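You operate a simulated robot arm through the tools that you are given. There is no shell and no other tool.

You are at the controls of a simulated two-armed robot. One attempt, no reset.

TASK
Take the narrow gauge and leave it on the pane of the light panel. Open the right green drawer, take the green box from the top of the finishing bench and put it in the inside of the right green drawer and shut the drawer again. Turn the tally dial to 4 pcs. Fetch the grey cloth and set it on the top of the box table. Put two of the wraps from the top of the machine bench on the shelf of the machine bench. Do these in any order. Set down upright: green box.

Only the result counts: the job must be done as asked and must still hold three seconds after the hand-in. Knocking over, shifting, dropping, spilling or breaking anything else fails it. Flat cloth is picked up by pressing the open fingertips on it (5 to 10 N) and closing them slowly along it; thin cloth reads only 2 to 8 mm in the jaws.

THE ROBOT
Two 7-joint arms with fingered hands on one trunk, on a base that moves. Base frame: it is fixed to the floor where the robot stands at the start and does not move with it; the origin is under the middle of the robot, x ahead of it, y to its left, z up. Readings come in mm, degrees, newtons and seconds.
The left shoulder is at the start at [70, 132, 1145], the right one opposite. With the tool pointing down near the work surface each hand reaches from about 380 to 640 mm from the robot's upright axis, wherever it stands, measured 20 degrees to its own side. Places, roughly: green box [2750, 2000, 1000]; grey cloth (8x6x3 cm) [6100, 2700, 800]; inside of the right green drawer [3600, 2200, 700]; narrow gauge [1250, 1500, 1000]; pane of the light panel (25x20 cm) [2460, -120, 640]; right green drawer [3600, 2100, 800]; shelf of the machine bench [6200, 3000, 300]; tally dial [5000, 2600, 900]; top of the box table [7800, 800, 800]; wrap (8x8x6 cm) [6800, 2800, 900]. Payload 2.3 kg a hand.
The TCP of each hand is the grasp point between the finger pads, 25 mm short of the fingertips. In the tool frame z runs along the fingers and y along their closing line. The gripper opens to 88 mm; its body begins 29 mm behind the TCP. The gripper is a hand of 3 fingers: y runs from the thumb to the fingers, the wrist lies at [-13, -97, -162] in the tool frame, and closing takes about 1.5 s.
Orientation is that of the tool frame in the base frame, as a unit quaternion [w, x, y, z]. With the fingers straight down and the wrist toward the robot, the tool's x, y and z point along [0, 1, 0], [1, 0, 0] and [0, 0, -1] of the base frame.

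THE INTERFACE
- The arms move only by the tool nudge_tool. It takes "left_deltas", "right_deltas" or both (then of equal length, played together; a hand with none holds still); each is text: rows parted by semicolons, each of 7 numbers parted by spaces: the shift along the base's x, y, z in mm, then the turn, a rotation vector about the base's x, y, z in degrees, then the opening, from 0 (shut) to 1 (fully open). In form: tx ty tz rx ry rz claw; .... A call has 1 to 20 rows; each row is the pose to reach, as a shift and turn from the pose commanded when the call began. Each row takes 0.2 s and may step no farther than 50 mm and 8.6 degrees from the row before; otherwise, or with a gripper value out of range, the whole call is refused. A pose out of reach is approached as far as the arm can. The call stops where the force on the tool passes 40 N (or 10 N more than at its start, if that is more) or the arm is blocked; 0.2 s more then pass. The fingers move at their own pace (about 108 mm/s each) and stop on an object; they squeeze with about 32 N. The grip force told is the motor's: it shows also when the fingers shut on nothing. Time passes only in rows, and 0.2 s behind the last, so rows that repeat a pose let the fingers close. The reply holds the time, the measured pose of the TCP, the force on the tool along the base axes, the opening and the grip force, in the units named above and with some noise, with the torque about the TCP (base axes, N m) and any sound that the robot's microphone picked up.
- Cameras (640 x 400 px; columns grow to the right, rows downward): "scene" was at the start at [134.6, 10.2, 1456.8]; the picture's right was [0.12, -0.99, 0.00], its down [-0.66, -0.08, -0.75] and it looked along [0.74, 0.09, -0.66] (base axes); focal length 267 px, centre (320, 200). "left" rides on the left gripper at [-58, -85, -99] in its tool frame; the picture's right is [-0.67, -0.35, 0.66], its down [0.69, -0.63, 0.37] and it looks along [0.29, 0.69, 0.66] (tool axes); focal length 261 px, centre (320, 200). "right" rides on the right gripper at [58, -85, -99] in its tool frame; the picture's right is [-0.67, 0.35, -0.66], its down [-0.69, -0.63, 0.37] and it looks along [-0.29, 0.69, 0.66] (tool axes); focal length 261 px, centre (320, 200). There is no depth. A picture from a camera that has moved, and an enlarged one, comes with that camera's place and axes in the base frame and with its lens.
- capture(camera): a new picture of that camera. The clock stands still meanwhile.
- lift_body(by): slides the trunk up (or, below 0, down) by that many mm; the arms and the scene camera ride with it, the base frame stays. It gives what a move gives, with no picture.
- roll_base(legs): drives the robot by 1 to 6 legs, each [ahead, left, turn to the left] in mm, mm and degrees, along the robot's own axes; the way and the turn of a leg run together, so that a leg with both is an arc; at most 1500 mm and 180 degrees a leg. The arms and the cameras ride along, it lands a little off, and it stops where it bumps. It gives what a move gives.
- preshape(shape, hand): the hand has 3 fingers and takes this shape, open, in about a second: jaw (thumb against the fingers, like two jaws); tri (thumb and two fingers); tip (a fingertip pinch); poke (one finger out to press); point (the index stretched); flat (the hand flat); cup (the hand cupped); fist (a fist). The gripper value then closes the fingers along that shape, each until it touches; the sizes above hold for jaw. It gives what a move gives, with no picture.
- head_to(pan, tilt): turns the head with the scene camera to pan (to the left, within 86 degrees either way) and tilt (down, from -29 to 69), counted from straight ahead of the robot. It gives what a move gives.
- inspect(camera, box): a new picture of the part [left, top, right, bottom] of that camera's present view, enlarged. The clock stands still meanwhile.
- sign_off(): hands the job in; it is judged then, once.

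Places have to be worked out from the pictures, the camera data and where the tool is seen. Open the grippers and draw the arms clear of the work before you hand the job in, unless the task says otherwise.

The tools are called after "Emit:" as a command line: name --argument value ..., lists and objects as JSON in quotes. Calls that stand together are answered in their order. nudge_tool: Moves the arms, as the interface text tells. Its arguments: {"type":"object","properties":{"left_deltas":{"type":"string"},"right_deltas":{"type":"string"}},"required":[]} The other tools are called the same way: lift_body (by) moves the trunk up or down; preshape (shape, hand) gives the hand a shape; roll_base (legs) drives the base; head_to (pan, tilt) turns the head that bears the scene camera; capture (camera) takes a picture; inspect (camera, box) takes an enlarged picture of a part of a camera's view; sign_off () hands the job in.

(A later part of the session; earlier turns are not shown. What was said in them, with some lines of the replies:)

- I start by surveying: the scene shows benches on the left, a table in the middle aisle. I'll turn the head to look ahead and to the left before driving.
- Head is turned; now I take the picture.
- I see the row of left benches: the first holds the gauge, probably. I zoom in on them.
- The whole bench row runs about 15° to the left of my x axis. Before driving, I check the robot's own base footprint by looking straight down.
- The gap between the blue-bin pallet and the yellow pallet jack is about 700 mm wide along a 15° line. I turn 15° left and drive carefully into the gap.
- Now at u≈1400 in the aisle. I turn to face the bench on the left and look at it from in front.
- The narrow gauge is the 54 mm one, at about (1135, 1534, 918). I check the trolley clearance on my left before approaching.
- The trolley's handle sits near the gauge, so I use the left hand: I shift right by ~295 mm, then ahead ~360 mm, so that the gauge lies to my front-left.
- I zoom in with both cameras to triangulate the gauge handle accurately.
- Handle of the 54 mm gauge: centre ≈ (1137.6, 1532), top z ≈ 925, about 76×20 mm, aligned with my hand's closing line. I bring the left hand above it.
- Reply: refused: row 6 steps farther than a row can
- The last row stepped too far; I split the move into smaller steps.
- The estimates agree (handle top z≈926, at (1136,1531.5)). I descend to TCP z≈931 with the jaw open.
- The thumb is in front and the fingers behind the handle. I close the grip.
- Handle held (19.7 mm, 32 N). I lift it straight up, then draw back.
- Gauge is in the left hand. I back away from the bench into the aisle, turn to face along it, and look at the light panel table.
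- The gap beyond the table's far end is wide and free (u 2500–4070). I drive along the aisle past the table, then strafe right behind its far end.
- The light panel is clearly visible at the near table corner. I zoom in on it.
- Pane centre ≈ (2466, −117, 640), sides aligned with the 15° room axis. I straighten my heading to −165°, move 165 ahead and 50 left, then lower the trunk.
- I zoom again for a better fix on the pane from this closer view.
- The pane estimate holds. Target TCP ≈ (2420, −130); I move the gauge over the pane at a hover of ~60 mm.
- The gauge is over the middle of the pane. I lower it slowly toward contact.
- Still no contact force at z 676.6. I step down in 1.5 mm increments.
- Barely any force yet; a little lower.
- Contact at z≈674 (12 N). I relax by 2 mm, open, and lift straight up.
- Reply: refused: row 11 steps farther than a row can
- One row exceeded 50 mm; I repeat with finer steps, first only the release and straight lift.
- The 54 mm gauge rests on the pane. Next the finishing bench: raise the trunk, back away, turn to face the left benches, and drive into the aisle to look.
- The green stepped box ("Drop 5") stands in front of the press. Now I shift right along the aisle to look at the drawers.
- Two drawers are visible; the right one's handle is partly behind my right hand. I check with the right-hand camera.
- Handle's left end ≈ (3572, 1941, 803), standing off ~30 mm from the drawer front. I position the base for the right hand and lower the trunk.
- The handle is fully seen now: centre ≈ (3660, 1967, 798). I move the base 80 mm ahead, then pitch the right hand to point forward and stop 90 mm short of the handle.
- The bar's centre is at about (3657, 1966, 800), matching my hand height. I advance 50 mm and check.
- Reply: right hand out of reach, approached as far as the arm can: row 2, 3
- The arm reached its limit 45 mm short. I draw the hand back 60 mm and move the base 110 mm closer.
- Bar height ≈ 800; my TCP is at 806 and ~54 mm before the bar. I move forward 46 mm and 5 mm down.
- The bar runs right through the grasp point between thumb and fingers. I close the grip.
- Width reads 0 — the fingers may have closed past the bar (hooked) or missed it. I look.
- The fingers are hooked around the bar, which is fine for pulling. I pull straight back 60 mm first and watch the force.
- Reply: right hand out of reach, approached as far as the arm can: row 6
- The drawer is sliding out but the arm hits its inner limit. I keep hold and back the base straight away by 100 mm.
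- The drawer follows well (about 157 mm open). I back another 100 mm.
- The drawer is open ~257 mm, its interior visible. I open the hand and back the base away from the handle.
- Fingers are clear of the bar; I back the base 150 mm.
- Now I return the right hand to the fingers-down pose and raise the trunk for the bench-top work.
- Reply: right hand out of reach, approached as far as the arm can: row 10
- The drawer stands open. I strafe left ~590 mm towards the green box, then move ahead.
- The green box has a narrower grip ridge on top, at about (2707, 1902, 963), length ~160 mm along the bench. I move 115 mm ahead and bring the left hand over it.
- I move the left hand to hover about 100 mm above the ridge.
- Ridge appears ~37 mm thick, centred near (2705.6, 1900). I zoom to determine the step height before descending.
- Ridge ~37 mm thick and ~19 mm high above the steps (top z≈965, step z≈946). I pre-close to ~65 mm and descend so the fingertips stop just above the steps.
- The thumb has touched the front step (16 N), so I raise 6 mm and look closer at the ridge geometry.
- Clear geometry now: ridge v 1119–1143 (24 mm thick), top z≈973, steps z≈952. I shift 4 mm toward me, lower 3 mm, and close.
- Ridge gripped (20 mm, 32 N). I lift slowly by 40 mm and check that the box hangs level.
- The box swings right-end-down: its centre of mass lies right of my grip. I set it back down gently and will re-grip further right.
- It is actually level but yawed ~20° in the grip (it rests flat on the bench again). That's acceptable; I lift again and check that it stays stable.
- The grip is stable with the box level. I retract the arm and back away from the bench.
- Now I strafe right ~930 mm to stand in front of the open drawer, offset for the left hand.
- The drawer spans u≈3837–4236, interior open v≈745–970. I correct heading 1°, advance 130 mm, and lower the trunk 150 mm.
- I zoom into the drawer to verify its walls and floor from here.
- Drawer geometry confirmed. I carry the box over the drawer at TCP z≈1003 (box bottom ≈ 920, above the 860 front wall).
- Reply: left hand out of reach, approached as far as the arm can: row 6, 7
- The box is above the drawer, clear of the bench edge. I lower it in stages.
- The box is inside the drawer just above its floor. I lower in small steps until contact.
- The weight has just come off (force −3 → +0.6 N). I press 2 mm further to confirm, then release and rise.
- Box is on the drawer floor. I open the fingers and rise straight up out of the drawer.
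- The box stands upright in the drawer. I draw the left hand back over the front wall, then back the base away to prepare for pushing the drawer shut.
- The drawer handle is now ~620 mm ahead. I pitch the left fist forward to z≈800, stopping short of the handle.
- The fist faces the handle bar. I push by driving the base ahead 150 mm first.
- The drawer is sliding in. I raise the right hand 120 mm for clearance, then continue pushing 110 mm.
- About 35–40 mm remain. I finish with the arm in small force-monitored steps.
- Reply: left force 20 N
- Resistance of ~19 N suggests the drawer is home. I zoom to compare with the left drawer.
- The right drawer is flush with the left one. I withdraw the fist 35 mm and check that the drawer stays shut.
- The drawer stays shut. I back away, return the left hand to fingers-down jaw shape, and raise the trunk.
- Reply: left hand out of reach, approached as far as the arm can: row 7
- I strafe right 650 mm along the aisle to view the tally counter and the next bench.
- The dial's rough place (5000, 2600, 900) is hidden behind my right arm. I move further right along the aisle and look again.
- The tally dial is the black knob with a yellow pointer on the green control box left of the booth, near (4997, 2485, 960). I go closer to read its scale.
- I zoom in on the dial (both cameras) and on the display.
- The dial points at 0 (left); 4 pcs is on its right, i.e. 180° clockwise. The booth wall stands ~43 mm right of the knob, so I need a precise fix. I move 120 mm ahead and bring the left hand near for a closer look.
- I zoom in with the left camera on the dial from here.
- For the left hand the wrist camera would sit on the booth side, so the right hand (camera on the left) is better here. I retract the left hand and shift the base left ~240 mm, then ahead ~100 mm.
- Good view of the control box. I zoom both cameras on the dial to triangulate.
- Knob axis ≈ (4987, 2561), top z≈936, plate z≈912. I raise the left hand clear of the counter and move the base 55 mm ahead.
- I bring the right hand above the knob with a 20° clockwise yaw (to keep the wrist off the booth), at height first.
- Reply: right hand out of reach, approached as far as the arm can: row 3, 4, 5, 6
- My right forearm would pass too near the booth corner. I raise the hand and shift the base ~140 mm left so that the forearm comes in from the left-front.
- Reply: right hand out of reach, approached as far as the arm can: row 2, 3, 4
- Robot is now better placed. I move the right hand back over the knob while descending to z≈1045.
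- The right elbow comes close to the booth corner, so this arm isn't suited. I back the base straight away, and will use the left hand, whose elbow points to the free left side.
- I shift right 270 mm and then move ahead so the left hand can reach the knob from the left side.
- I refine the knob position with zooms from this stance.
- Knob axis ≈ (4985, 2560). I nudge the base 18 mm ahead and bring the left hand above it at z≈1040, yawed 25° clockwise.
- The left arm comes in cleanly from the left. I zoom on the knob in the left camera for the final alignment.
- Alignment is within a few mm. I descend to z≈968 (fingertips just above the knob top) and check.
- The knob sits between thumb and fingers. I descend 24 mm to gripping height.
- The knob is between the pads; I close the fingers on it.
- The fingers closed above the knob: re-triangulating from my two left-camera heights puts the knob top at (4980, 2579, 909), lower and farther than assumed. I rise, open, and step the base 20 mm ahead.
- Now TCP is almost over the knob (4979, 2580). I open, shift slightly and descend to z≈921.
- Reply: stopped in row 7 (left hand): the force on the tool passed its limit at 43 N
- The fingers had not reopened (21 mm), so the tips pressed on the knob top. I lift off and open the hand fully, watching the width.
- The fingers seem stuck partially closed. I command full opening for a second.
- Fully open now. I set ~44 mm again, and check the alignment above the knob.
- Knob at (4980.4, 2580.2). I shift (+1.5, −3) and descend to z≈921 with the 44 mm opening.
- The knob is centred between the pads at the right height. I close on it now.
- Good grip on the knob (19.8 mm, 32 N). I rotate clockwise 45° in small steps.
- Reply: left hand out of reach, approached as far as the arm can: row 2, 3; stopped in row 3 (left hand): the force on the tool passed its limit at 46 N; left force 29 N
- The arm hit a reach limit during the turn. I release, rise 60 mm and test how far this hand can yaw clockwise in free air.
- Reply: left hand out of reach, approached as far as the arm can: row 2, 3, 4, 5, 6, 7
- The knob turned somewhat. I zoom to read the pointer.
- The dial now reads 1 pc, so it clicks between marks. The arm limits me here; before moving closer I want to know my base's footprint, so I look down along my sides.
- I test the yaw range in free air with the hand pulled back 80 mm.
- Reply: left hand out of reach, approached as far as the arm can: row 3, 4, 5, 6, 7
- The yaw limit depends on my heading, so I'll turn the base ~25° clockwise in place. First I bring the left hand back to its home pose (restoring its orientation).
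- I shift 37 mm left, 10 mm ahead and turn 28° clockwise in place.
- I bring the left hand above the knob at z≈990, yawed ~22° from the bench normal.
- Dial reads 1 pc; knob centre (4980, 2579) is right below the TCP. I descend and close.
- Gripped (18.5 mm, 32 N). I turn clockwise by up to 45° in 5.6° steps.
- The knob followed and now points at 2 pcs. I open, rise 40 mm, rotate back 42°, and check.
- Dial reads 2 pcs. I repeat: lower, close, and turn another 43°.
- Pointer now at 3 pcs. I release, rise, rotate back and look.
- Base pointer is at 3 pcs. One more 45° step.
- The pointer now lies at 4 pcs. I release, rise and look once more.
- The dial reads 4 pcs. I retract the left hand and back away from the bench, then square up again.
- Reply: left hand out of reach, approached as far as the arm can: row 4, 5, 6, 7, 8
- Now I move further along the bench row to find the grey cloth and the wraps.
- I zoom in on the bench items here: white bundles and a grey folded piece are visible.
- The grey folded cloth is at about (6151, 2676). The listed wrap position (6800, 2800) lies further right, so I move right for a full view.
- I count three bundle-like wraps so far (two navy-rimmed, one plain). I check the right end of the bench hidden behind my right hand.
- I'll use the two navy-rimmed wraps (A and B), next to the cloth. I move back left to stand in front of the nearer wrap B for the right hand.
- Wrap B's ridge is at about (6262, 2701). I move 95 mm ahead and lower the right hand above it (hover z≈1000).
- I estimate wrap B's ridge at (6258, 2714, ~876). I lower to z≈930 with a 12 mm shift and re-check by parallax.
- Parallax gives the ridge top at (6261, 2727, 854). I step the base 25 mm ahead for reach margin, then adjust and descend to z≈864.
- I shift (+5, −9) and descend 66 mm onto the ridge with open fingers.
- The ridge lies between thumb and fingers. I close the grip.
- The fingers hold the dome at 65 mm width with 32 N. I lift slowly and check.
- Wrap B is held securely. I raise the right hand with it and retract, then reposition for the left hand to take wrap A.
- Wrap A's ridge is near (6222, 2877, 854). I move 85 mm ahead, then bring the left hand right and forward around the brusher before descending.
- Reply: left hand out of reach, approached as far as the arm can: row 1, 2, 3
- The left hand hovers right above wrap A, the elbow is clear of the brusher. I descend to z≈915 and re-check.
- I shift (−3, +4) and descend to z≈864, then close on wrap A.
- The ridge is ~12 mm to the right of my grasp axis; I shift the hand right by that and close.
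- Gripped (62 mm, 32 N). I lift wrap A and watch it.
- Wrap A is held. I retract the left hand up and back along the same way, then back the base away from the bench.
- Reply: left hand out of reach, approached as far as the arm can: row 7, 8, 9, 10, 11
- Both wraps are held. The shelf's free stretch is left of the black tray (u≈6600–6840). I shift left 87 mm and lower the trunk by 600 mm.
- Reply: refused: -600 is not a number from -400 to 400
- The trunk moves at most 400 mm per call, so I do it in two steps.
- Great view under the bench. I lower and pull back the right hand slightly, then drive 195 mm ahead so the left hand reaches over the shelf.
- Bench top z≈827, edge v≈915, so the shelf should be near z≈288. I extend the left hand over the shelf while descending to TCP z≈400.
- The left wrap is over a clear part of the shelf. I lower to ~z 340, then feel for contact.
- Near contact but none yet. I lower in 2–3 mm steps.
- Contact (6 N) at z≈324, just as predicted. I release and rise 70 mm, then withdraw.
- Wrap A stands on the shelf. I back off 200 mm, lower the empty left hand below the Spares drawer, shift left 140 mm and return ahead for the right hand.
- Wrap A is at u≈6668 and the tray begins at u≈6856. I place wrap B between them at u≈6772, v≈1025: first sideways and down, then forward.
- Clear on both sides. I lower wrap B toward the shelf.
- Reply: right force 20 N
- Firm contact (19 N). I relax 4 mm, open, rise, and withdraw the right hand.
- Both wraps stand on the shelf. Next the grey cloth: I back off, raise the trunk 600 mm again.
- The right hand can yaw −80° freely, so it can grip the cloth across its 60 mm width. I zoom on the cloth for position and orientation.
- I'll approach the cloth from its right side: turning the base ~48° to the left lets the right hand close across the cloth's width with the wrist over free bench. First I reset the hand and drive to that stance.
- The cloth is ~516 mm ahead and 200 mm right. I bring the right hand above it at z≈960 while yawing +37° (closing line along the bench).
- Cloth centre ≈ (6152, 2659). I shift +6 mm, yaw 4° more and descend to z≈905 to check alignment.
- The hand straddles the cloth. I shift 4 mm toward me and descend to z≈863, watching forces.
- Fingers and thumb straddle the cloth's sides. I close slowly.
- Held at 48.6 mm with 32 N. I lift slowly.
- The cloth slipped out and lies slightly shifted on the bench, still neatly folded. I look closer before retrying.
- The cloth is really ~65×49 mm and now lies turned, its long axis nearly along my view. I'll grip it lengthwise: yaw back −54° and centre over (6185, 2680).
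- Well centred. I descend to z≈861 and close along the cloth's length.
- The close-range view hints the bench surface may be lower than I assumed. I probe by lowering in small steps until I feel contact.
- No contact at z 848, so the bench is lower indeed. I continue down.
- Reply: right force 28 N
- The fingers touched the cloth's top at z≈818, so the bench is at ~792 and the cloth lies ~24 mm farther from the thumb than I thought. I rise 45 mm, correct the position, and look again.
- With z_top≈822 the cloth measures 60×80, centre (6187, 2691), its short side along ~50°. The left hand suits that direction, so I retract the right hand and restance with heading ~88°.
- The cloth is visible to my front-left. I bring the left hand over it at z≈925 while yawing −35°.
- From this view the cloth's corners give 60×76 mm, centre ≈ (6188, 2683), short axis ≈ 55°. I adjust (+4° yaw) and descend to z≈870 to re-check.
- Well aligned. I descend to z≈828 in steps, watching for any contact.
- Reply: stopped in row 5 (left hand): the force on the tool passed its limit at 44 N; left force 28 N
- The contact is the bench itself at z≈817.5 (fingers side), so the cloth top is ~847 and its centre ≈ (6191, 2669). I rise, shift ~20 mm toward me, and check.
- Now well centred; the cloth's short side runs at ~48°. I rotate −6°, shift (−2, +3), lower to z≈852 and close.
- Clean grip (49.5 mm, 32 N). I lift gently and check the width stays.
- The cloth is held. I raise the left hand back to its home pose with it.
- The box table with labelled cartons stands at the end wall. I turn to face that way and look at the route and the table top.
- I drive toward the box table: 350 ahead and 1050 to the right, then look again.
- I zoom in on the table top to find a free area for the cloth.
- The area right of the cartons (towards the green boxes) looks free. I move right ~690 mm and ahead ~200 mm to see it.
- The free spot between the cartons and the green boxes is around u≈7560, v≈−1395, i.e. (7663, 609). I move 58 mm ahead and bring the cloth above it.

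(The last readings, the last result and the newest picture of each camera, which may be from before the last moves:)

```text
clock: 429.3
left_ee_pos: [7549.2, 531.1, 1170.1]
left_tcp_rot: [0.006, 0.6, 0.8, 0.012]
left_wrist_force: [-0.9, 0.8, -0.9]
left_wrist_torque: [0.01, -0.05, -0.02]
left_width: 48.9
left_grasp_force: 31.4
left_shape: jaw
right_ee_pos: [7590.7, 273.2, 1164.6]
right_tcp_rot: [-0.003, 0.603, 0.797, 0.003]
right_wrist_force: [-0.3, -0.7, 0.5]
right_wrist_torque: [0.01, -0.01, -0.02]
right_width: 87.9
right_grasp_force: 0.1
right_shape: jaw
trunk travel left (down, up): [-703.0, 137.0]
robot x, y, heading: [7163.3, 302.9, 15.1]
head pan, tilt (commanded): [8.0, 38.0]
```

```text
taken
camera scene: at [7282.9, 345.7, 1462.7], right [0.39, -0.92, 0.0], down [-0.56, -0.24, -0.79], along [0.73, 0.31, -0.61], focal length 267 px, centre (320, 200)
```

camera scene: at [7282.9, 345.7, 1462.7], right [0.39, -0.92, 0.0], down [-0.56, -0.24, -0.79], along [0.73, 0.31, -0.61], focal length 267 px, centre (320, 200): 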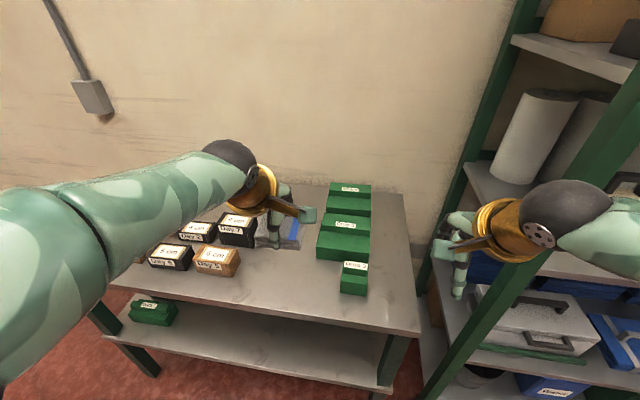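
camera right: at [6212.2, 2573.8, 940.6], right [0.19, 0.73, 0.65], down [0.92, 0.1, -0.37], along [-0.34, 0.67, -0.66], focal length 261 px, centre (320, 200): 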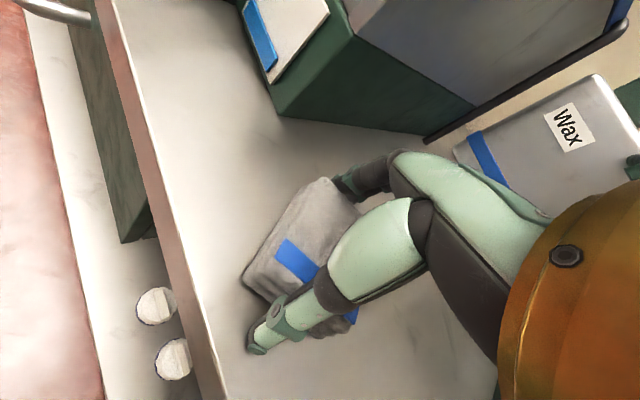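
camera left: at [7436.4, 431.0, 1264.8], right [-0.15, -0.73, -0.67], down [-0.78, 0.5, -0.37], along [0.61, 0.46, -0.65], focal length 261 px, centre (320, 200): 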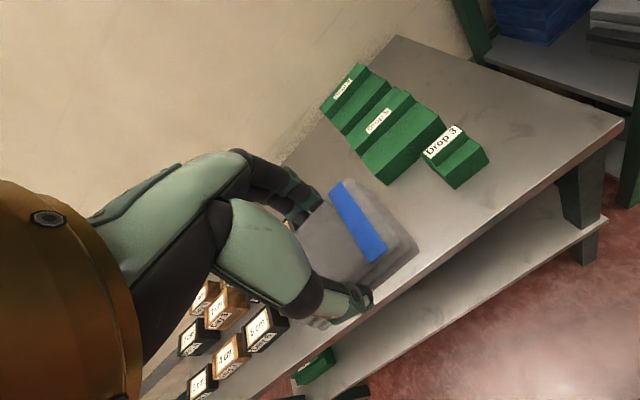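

I move the cloth above the free spot at z≈980.

Emit:
nudge_tool --left_deltas "19 13 -25 0 0 0 0; 38 26 -55 0 0 0 0; 57 39 -90 0 0 0 0; 75 52 -125 0 0 0 0; 94 65 -157 0 0 0 0; 112 78 -187 0 0 0 0; 112 78 -187 0 0 0 0"

Emit:
capture --camera "scene"

Emit:
capture --camera "left"

```text
clock: 430.9
left_ee_pos: [7669.8, 611.7, 979.8]
left_tcp_rot: [0.004, 0.6, 0.8, 0.009]
left_wrist_force: [-0.3, -0.2, -1.0]
left_wrist_torque: [0.0, 0.0, 0.01]
left_width: 48.6
left_grasp_force: 32.1
left_shape: jaw
right_ee_pos: [7599.0, 275.2, 1161.1]
right_tcp_rot: [-0.005, 0.603, 0.798, 0.001]
right_wrist_force: [-0.9, -0.1, -0.2]
right_wrist_torque: [-0.03, 0.0, 0.02]
right_width: 87.8
right_grasp_force: 0.1
right_shape: jaw
trunk travel left (down, up): [-703.0, 137.0]
robot x, y, heading: [7162.6, 298.6, 15.3]
head pan, tilt (commanded): [8.0, 38.0]
```

```text
taken
camera scene: at [7291.1, 347.9, 1461.8], right [0.39, -0.92, 0.0], down [-0.57, -0.24, -0.79], along [0.72, 0.31, -0.62], focal length 267 px, centre (320, 200)
```

scene: 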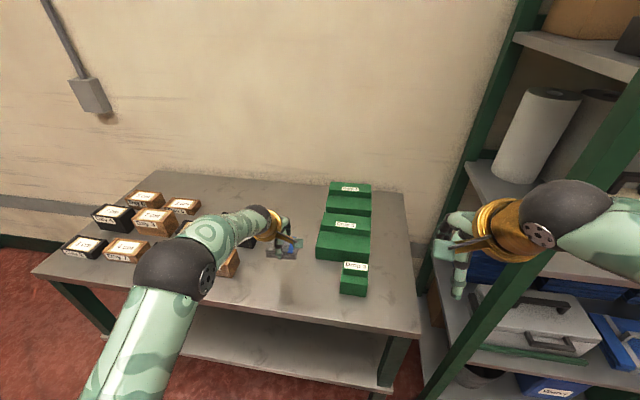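

```text
taken
camera left: at [7602.4, 529.9, 1077.1], right [-0.14, -0.73, -0.67], down [-0.79, 0.49, -0.37], along [0.6, 0.47, -0.65], focal length 261 px, centre (320, 200)
```

left: 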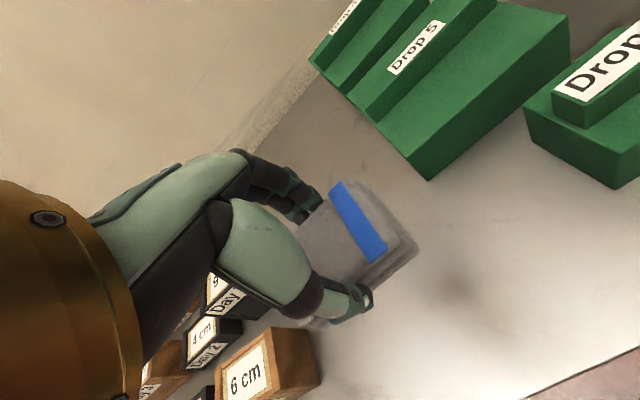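

The spot below is free (shadow visible on bare table). I lower toward the table top.

Emit:
nudge_tool --left_deltas "-3 0 -25 0 0 0 0; -5 0 -50 0 0 0 0; -5 0 -70 0 0 0 0; -5 0 -80 0 0 0 0; -5 0 -86 0 0 0 0; -5 0 -86 0 0 0 0"

Emit:
capture --camera "scene"

Emit:
capture --camera "left"

```text
clock: 432.3
left_ee_pos: [7664.5, 611.9, 893.2]
left_tcp_rot: [0.003, 0.601, 0.8, 0.008]
left_wrist_force: [0.0, 0.5, 0.0]
left_wrist_torque: [-0.02, -0.03, 0.03]
left_width: 49.0
left_grasp_force: 31.9
left_shape: jaw
right_ee_pos: [7597.8, 276.5, 1162.1]
right_tcp_rot: [-0.005, 0.603, 0.797, 0.001]
right_wrist_force: [-0.1, -0.5, -0.3]
right_wrist_torque: [-0.05, -0.01, -0.02]
right_width: 88.1
right_grasp_force: 0.2
right_shape: jaw
trunk travel left (down, up): [-703.0, 137.0]
robot x, y, heading: [7161.5, 299.9, 15.4]
head pan, tilt (commanded): [8.0, 38.0]
```

```text
taken
camera scene: at [7291.5, 348.3, 1461.8], right [0.39, -0.92, 0.0], down [-0.57, -0.24, -0.79], along [0.72, 0.31, -0.62], focal length 267 px, centre (320, 200)
```

scene: 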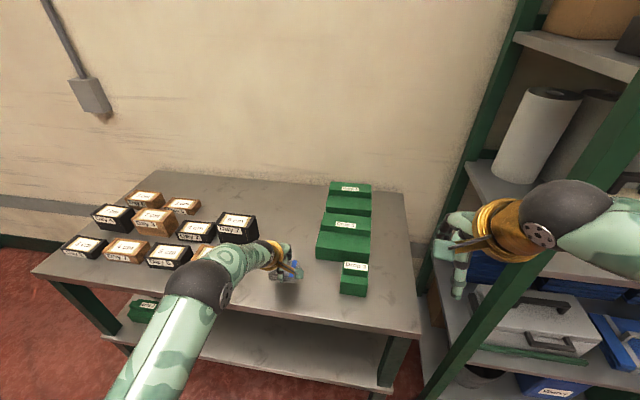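

```text
taken
camera left: at [7596.6, 530.5, 990.9], right [-0.14, -0.73, -0.67], down [-0.79, 0.49, -0.37], along [0.6, 0.47, -0.65], focal length 261 px, centre (320, 200)
```

left: 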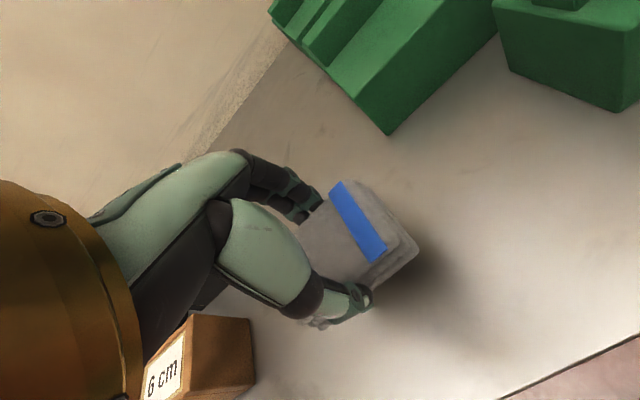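

Close to the table now; the forearm stays above the cartons. I step down gently until contact.

Emit:
nudge_tool --left_deltas "0 0 -3 0 0 0 0; 0 0 -6 0 0 0 0; 0 0 -9 0 0 0 0; 0 0 -12 0 0 0 0; 0 0 -12 0 0 0 0"

```text
clock: 433.5
left_ee_pos: [7662.7, 612.1, 881.9]
left_tcp_rot: [0.004, 0.6, 0.8, 0.009]
left_wrist_force: [-0.1, 0.4, 0.1]
left_wrist_torque: [-0.01, 0.01, -0.02]
left_width: 48.8
left_grasp_force: 32.3
left_shape: jaw
right_ee_pos: [7597.5, 275.2, 1161.7]
right_tcp_rot: [-0.005, 0.603, 0.797, 0.001]
right_wrist_force: [0.0, 0.3, 0.1]
right_wrist_torque: [-0.01, 0.02, -0.05]
right_width: 87.7
right_grasp_force: 0.1
right_shape: jaw
trunk travel left (down, up): [-703.0, 137.0]
robot x, y, heading: [7165.3, 301.0, 15.1]
head pan, tilt (commanded): [8.0, 38.0]
```

No contact yet at z 882; I continue.

Emit:
nudge_tool --left_deltas "0 0 -3 0 0 0 0; 0 0 -6 0 0 0 0; 0 0 -9 0 0 0 0; 0 0 -12 0 0 0 0; 0 0 -12 0 0 0 0"

Emit:
inspect --camera "scene" --box '[180, 200, 340, 320]'

```text
clock: 434.7
left_ee_pos: [7663.9, 610.7, 869.0]
left_tcp_rot: [0.003, 0.601, 0.799, 0.008]
left_wrist_force: [0.0, -0.6, -0.4]
left_wrist_torque: [0.02, 0.02, 0.0]
left_width: 48.7
left_grasp_force: 32.2
left_shape: jaw
right_ee_pos: [7597.3, 275.7, 1161.3]
right_tcp_rot: [-0.004, 0.604, 0.797, 0.001]
right_wrist_force: [0.5, 0.2, 0.1]
right_wrist_torque: [0.01, -0.01, 0.0]
right_width: 88.3
right_grasp_force: 0.0
right_shape: jaw
trunk travel left (down, up): [-703.0, 137.0]
robot x, y, heading: [7163.6, 300.3, 15.3]
head pan, tilt (commanded): [8.0, 38.0]
```

```text
3.33 times, centred on (260, 260) of scene
camera zoom: at [7291.5, 348.3, 1461.8], right [0.39, -0.92, 0.0], down [-0.57, -0.24, -0.79], along [0.72, 0.31, -0.62], focal length 891 px, centre (520, 0)
```

zoom: 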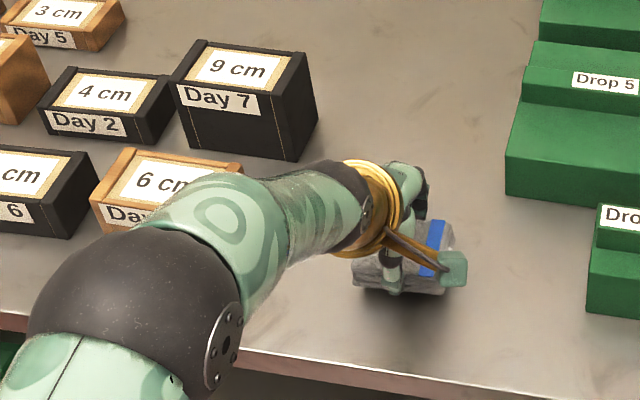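

Still hovering; the forearm is well above the carton. I keep stepping down.

Emit:
nudge_tool --left_deltas "0 0 -3 0 0 0 0; 0 0 -6 0 0 0 0; 0 0 -9 0 0 0 0; 0 0 -12 0 0 0 0; 0 0 -12 0 0 0 0"

```text
clock: 435.9
left_ee_pos: [7663.3, 609.6, 856.7]
left_tcp_rot: [0.004, 0.6, 0.8, 0.008]
left_wrist_force: [0.4, -0.1, -0.4]
left_wrist_torque: [-0.03, -0.01, 0.02]
left_width: 48.8
left_grasp_force: 31.4
left_shape: jaw
right_ee_pos: [7598.7, 275.1, 1161.3]
right_tcp_rot: [-0.005, 0.603, 0.798, 0.001]
right_wrist_force: [-0.4, 0.3, -0.2]
right_wrist_torque: [0.01, -0.01, -0.03]
right_width: 87.8
right_grasp_force: 0.1
right_shape: jaw
trunk travel left (down, up): [-703.0, 137.0]
robot x, y, heading: [7162.3, 302.2, 15.3]
head pan, tilt (commanded): [8.0, 38.0]
```

Emit:
nudge_tool --left_deltas "0 0 -3 0 0 0 0; 0 0 -6 0 0 0 0; 0 0 -9 0 0 0 0; 0 0 -12 0 0 0 0; 0 0 -12 0 0 0 0"

Emit:
capture --camera "left"

```text
clock: 437.1
left_ee_pos: [7662.8, 608.9, 852.7]
left_tcp_rot: [0.007, 0.601, 0.799, 0.014]
left_wrist_force: [5.7, 4.1, 26.6]
left_wrist_torque: [0.1, -0.09, 0.04]
left_width: 48.9
left_grasp_force: 32.2
left_shape: jaw
right_ee_pos: [7592.8, 272.1, 1164.2]
right_tcp_rot: [-0.003, 0.604, 0.797, 0.002]
right_wrist_force: [-0.3, 0.1, 0.3]
right_wrist_torque: [0.0, 0.0, 0.02]
right_width: 87.7
right_grasp_force: 0.1
right_shape: jaw
trunk travel left (down, up): [-703.0, 137.0]
robot x, y, heading: [7159.5, 305.9, 15.4]
head pan, tilt (commanded): [8.0, 38.0]
```

```text
taken
camera left: at [7593.5, 527.7, 947.8], right [-0.13, -0.73, -0.67], down [-0.79, 0.49, -0.38], along [0.6, 0.48, -0.64], focal length 261 px, centre (320, 200)
```

left: 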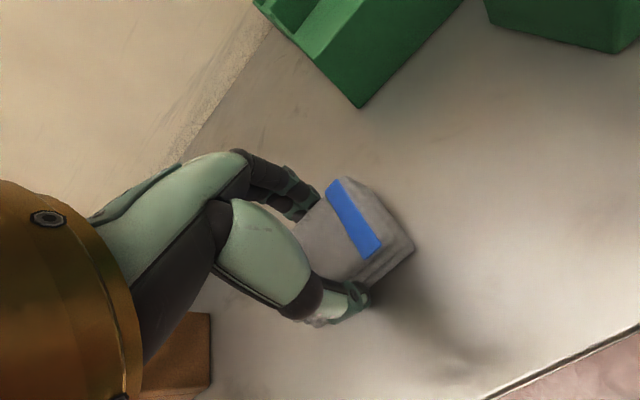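

Contact (27 N) at z≈853: the cloth is on the table. I relax 6 mm, open the hand, and rise straight up.

Emit:
nudge_tool --left_deltas "0 0 5 0 0 0 0; 0 0 7 0 0 0 0.65; 0 0 7 0 0 0 0.75; 0 0 7 0 0 0 0.85; 0 0 7 0 0 0 0.85; 0 0 15 0 0 0 0.85; 0 0 35 0 0 0 0.85; 0 0 65 0 0 0 0.85; 0 0 100 0 0 0 0.85; 0 0 140 0 0 0 0.85; 0 0 140 0 0 0 0.85"

Emit:
capture --camera "scene"

Emit:
capture --camera "left"

```text
clock: 439.5
left_ee_pos: [7664.3, 612.4, 985.3]
left_tcp_rot: [0.003, 0.601, 0.8, 0.008]
left_wrist_force: [-0.3, 0.6, 0.6]
left_wrist_torque: [0.01, -0.01, 0.0]
left_width: 74.5
left_grasp_force: 0.0
left_shape: jaw
right_ee_pos: [7598.0, 276.0, 1161.9]
right_tcp_rot: [-0.005, 0.603, 0.798, 0.0]
right_wrist_force: [-0.2, 0.4, 0.0]
right_wrist_torque: [0.01, -0.03, 0.0]
right_width: 88.0
right_grasp_force: 0.1
right_shape: jaw
trunk travel left (down, up): [-703.0, 137.0]
robot x, y, heading: [7164.2, 299.8, 15.4]
head pan, tilt (commanded): [8.0, 38.0]
```

```text
taken
camera scene: at [7291.8, 348.4, 1461.8], right [0.39, -0.92, 0.0], down [-0.57, -0.24, -0.79], along [0.72, 0.31, -0.62], focal length 267 px, centre (320, 200)
```

scene: 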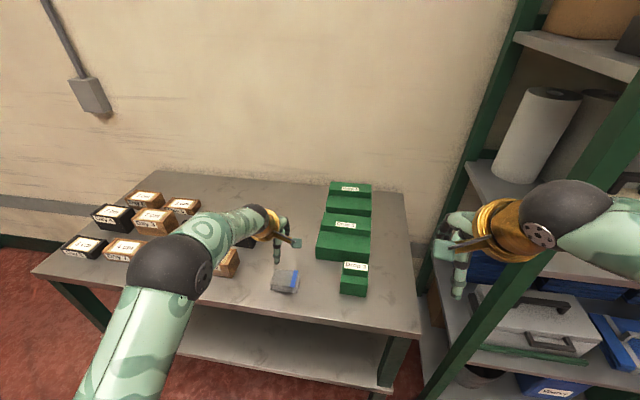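

```text
taken
camera left: at [7596.9, 530.3, 1083.1], right [-0.14, -0.73, -0.66], down [-0.79, 0.49, -0.37], along [0.6, 0.47, -0.65], focal length 261 px, centre (320, 200)
```

left: 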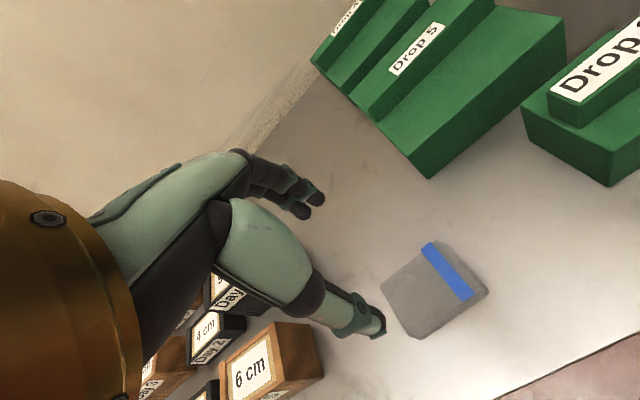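

The cloth lies on the box table, clear of the cartons and green boxes. I retract the left arm and back the robot away.

Emit:
nudge_tool --left_deltas "-15 -10 30 0 0 0 1; -34 -23 60 0 0 0 1; -53 -37 90 0 0 0 1; -72 -50 120 0 0 0 1; -92 -64 150 0 0 0 1; -112 -78 180 0 0 0 1; -112 -78 180 0 0 0 1"

Emit:
roll_base --legs '[[-450, 0, 0]]'

Emit:
head_to --pan 0 --tilt 25

Emit:
capture --camera "scene"

```text
clock: 441.1
left_ee_pos: [7556.0, 532.8, 1164.5]
left_tcp_rot: [0.003, 0.6, 0.8, 0.009]
left_wrist_force: [-0.6, 0.0, -0.4]
left_wrist_torque: [0.01, 0.0, -0.03]
left_width: 87.7
left_grasp_force: 0.0
left_shape: jaw
right_ee_pos: [7597.8, 277.0, 1161.6]
right_tcp_rot: [-0.005, 0.603, 0.798, 0.0]
right_wrist_force: [0.1, 1.1, 0.3]
right_wrist_torque: [-0.01, 0.04, -0.01]
right_width: 88.2
right_grasp_force: 0.2
right_shape: jaw
trunk travel left (down, up): [-703.0, 137.0]
robot x, y, heading: [7160.0, 299.5, 15.4]
head pan, tilt (commanded): [8.0, 38.0]
```

```text
clock: 443.8
left_ee_pos: [7130.1, 416.2, 1163.2]
left_tcp_rot: [0.003, 0.601, 0.799, 0.008]
left_wrist_force: [-0.3, -0.2, -0.2]
left_wrist_torque: [-0.05, 0.01, 0.0]
left_width: 87.7
left_grasp_force: 0.1
left_shape: jaw
right_ee_pos: [7172.6, 158.6, 1162.7]
right_tcp_rot: [-0.005, 0.603, 0.798, 0.0]
right_wrist_force: [0.8, -0.2, 0.3]
right_wrist_torque: [-0.02, 0.01, -0.01]
right_width: 87.9
right_grasp_force: 0.0
right_shape: jaw
trunk travel left (down, up): [-703.0, 137.0]
robot x, y, heading: [6736.1, 185.8, 14.9]
head pan, tilt (commanded): [8.0, 38.0]
```

```text
clock: 444.6
left_ee_pos: [7130.0, 416.3, 1165.2]
left_tcp_rot: [0.003, 0.601, 0.799, 0.009]
left_wrist_force: [-0.7, -0.6, 0.6]
left_wrist_torque: [0.0, -0.01, 0.01]
left_width: 87.8
left_grasp_force: 0.0
left_shape: jaw
right_ee_pos: [7171.3, 160.1, 1160.7]
right_tcp_rot: [-0.005, 0.603, 0.798, 0.0]
right_wrist_force: [-0.2, -0.4, -0.3]
right_wrist_torque: [0.02, 0.02, 0.01]
right_width: 88.2
right_grasp_force: 0.0
right_shape: jaw
trunk travel left (down, up): [-703.0, 137.0]
robot x, y, heading: [6738.2, 186.8, 15.3]
head pan, tilt (commanded): [0.0, 25.0]
```

```text
taken
camera scene: at [6874.2, 222.3, 1482.1], right [0.26, -0.96, 0.0], down [-0.41, -0.11, -0.91], along [0.87, 0.24, -0.42], focal length 267 px, centre (320, 200)
```

scene: 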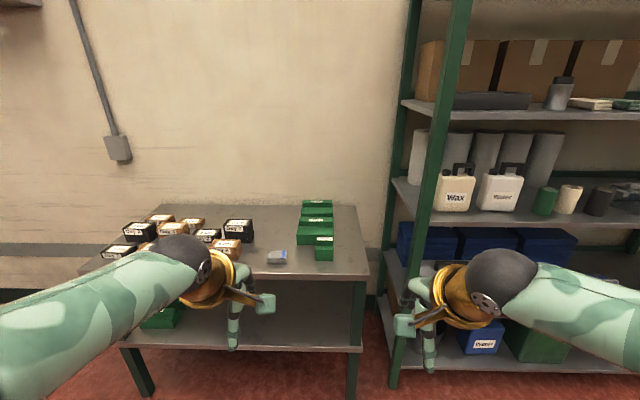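

Cloth in place. I take a last look back at the machine bench (wraps on its shelf, booth and dial) before handing in.

Emit:
roll_base --legs '[[-300, 500, 0], [0, 0, 90]]'

Emit:
head_to --pan 15 --tilt 20

Emit:
capture --camera "scene"

Emit:
inspect --camera "scene" --box '[160, 140, 480, 320]'

```text
clock: 451.7
left_ee_pos: [6087.4, 977.3, 1164.9]
left_tcp_rot: [-0.004, -0.135, 0.991, 0.008]
left_wrist_force: [-0.5, 0.0, -0.1]
left_wrist_torque: [-0.01, 0.0, 0.02]
left_width: 87.7
left_grasp_force: 0.0
left_shape: jaw
right_ee_pos: [6345.4, 1015.6, 1161.1]
right_tcp_rot: [-0.004, -0.13, 0.991, -0.002]
right_wrist_force: [-0.7, -0.4, 0.0]
right_wrist_torque: [0.02, 0.01, -0.02]
right_width: 88.1
right_grasp_force: 0.0
right_shape: jaw
trunk travel left (down, up): [-703.0, 137.0]
robot x, y, heading: [6313.3, 584.4, 104.4]
head pan, tilt (commanded): [0.0, 25.0]
```

```text
clock: 452.4
left_ee_pos: [6087.5, 976.9, 1164.8]
left_tcp_rot: [-0.004, -0.134, 0.991, 0.008]
left_wrist_force: [-0.5, -0.5, -0.2]
left_wrist_torque: [-0.03, 0.05, -0.01]
left_width: 88.0
left_grasp_force: 0.1
left_shape: jaw
right_ee_pos: [6345.4, 1015.8, 1160.4]
right_tcp_rot: [-0.004, -0.131, 0.991, -0.003]
right_wrist_force: [0.3, 0.1, 0.5]
right_wrist_torque: [0.0, 0.0, -0.04]
right_width: 87.9
right_grasp_force: 0.0
right_shape: jaw
trunk travel left (down, up): [-703.0, 137.0]
robot x, y, heading: [6312.0, 581.0, 104.4]
head pan, tilt (commanded): [15.0, 20.0]
```

```text
taken
camera scene: at [6256.3, 711.6, 1490.2], right [0.87, 0.49, 0.0], down [0.17, -0.3, -0.94], along [-0.46, 0.82, -0.34], focal length 267 px, centre (320, 200)
```

scene: 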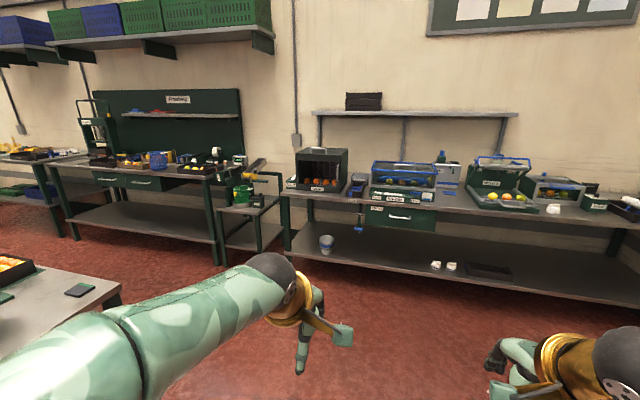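

```text
2.00 times, centred on (320, 230) of scene
camera zoom: at [6256.3, 711.6, 1490.2], right [0.87, 0.49, 0.0], down [0.17, -0.3, -0.94], along [-0.46, 0.82, -0.34], focal length 535 px, centre (320, 140)
```

zoom: 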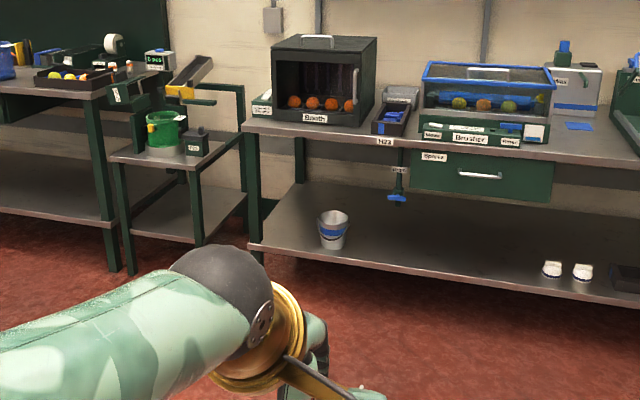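

Wraps, booth and benches look undisturbed. One last zoom on the finishing-bench drawers.

Emit:
inspect --camera "scene" --box '[70, 130, 260, 230]'

Emit:
inspect --camera "scene" --box '[280, 165, 330, 195]'

```text
3.37 times, centred on (165, 180) of scene
camera zoom: at [6256.3, 711.6, 1490.2], right [0.87, 0.49, 0.0], down [0.17, -0.3, -0.94], along [-0.46, 0.82, -0.34], focal length 901 px, centre (842, 267)
```

zoom: 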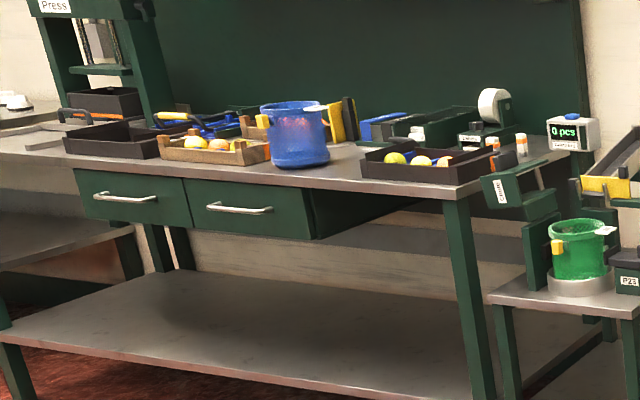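

```text
12.80 times, centred on (305, 180) of scene
camera zoom: at [6256.3, 711.6, 1490.2], right [0.87, 0.49, 0.0], down [0.17, -0.3, -0.94], along [-0.46, 0.82, -0.34], focal length 3422 px, centre (512, 456)
```

zoom: 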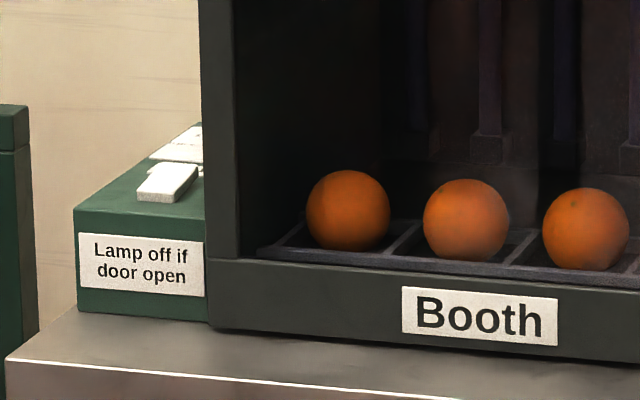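

Both drawers are flush and shut, the dial stands at 4 pcs, the gauge, cloth and wraps are placed, hands are open and clear. I hand the job in.

Emit:
sign_off

```text
The job is handed in.
```

All the jobs were done and handed in; the result hasn't been reported back to me yet.

- **Narrow gauge:** I took the 54 mm gauge, the narrower of the two on the bench, and left it on the pane of the light panel.
- **Green box:** it stands upright in the right green drawer. The drawer is shut and flush with the left one.
- **Tally dial:** set to 4 pcs. I took this to be the knob marked 0 to 4 pcs on the control box beside the booth. The separate counter display marked "Clamp bag" still reads 0 pcs.
- **Grey cloth:** it lies on the box table, clear of the cartons and green boxes there. On my first try it slipped from the grip and slid a few centimetres on the machine bench, then I re-gripped it.
- **Wraps:** the two navy-rimmed wraps are on the machine bench's shelf. A third, plain wrap is still on the bench top; I chose the matching pair.

Both hands are open and clear of the work. My last look at the finishing and machine benches showed nothing else knocked over or moved.
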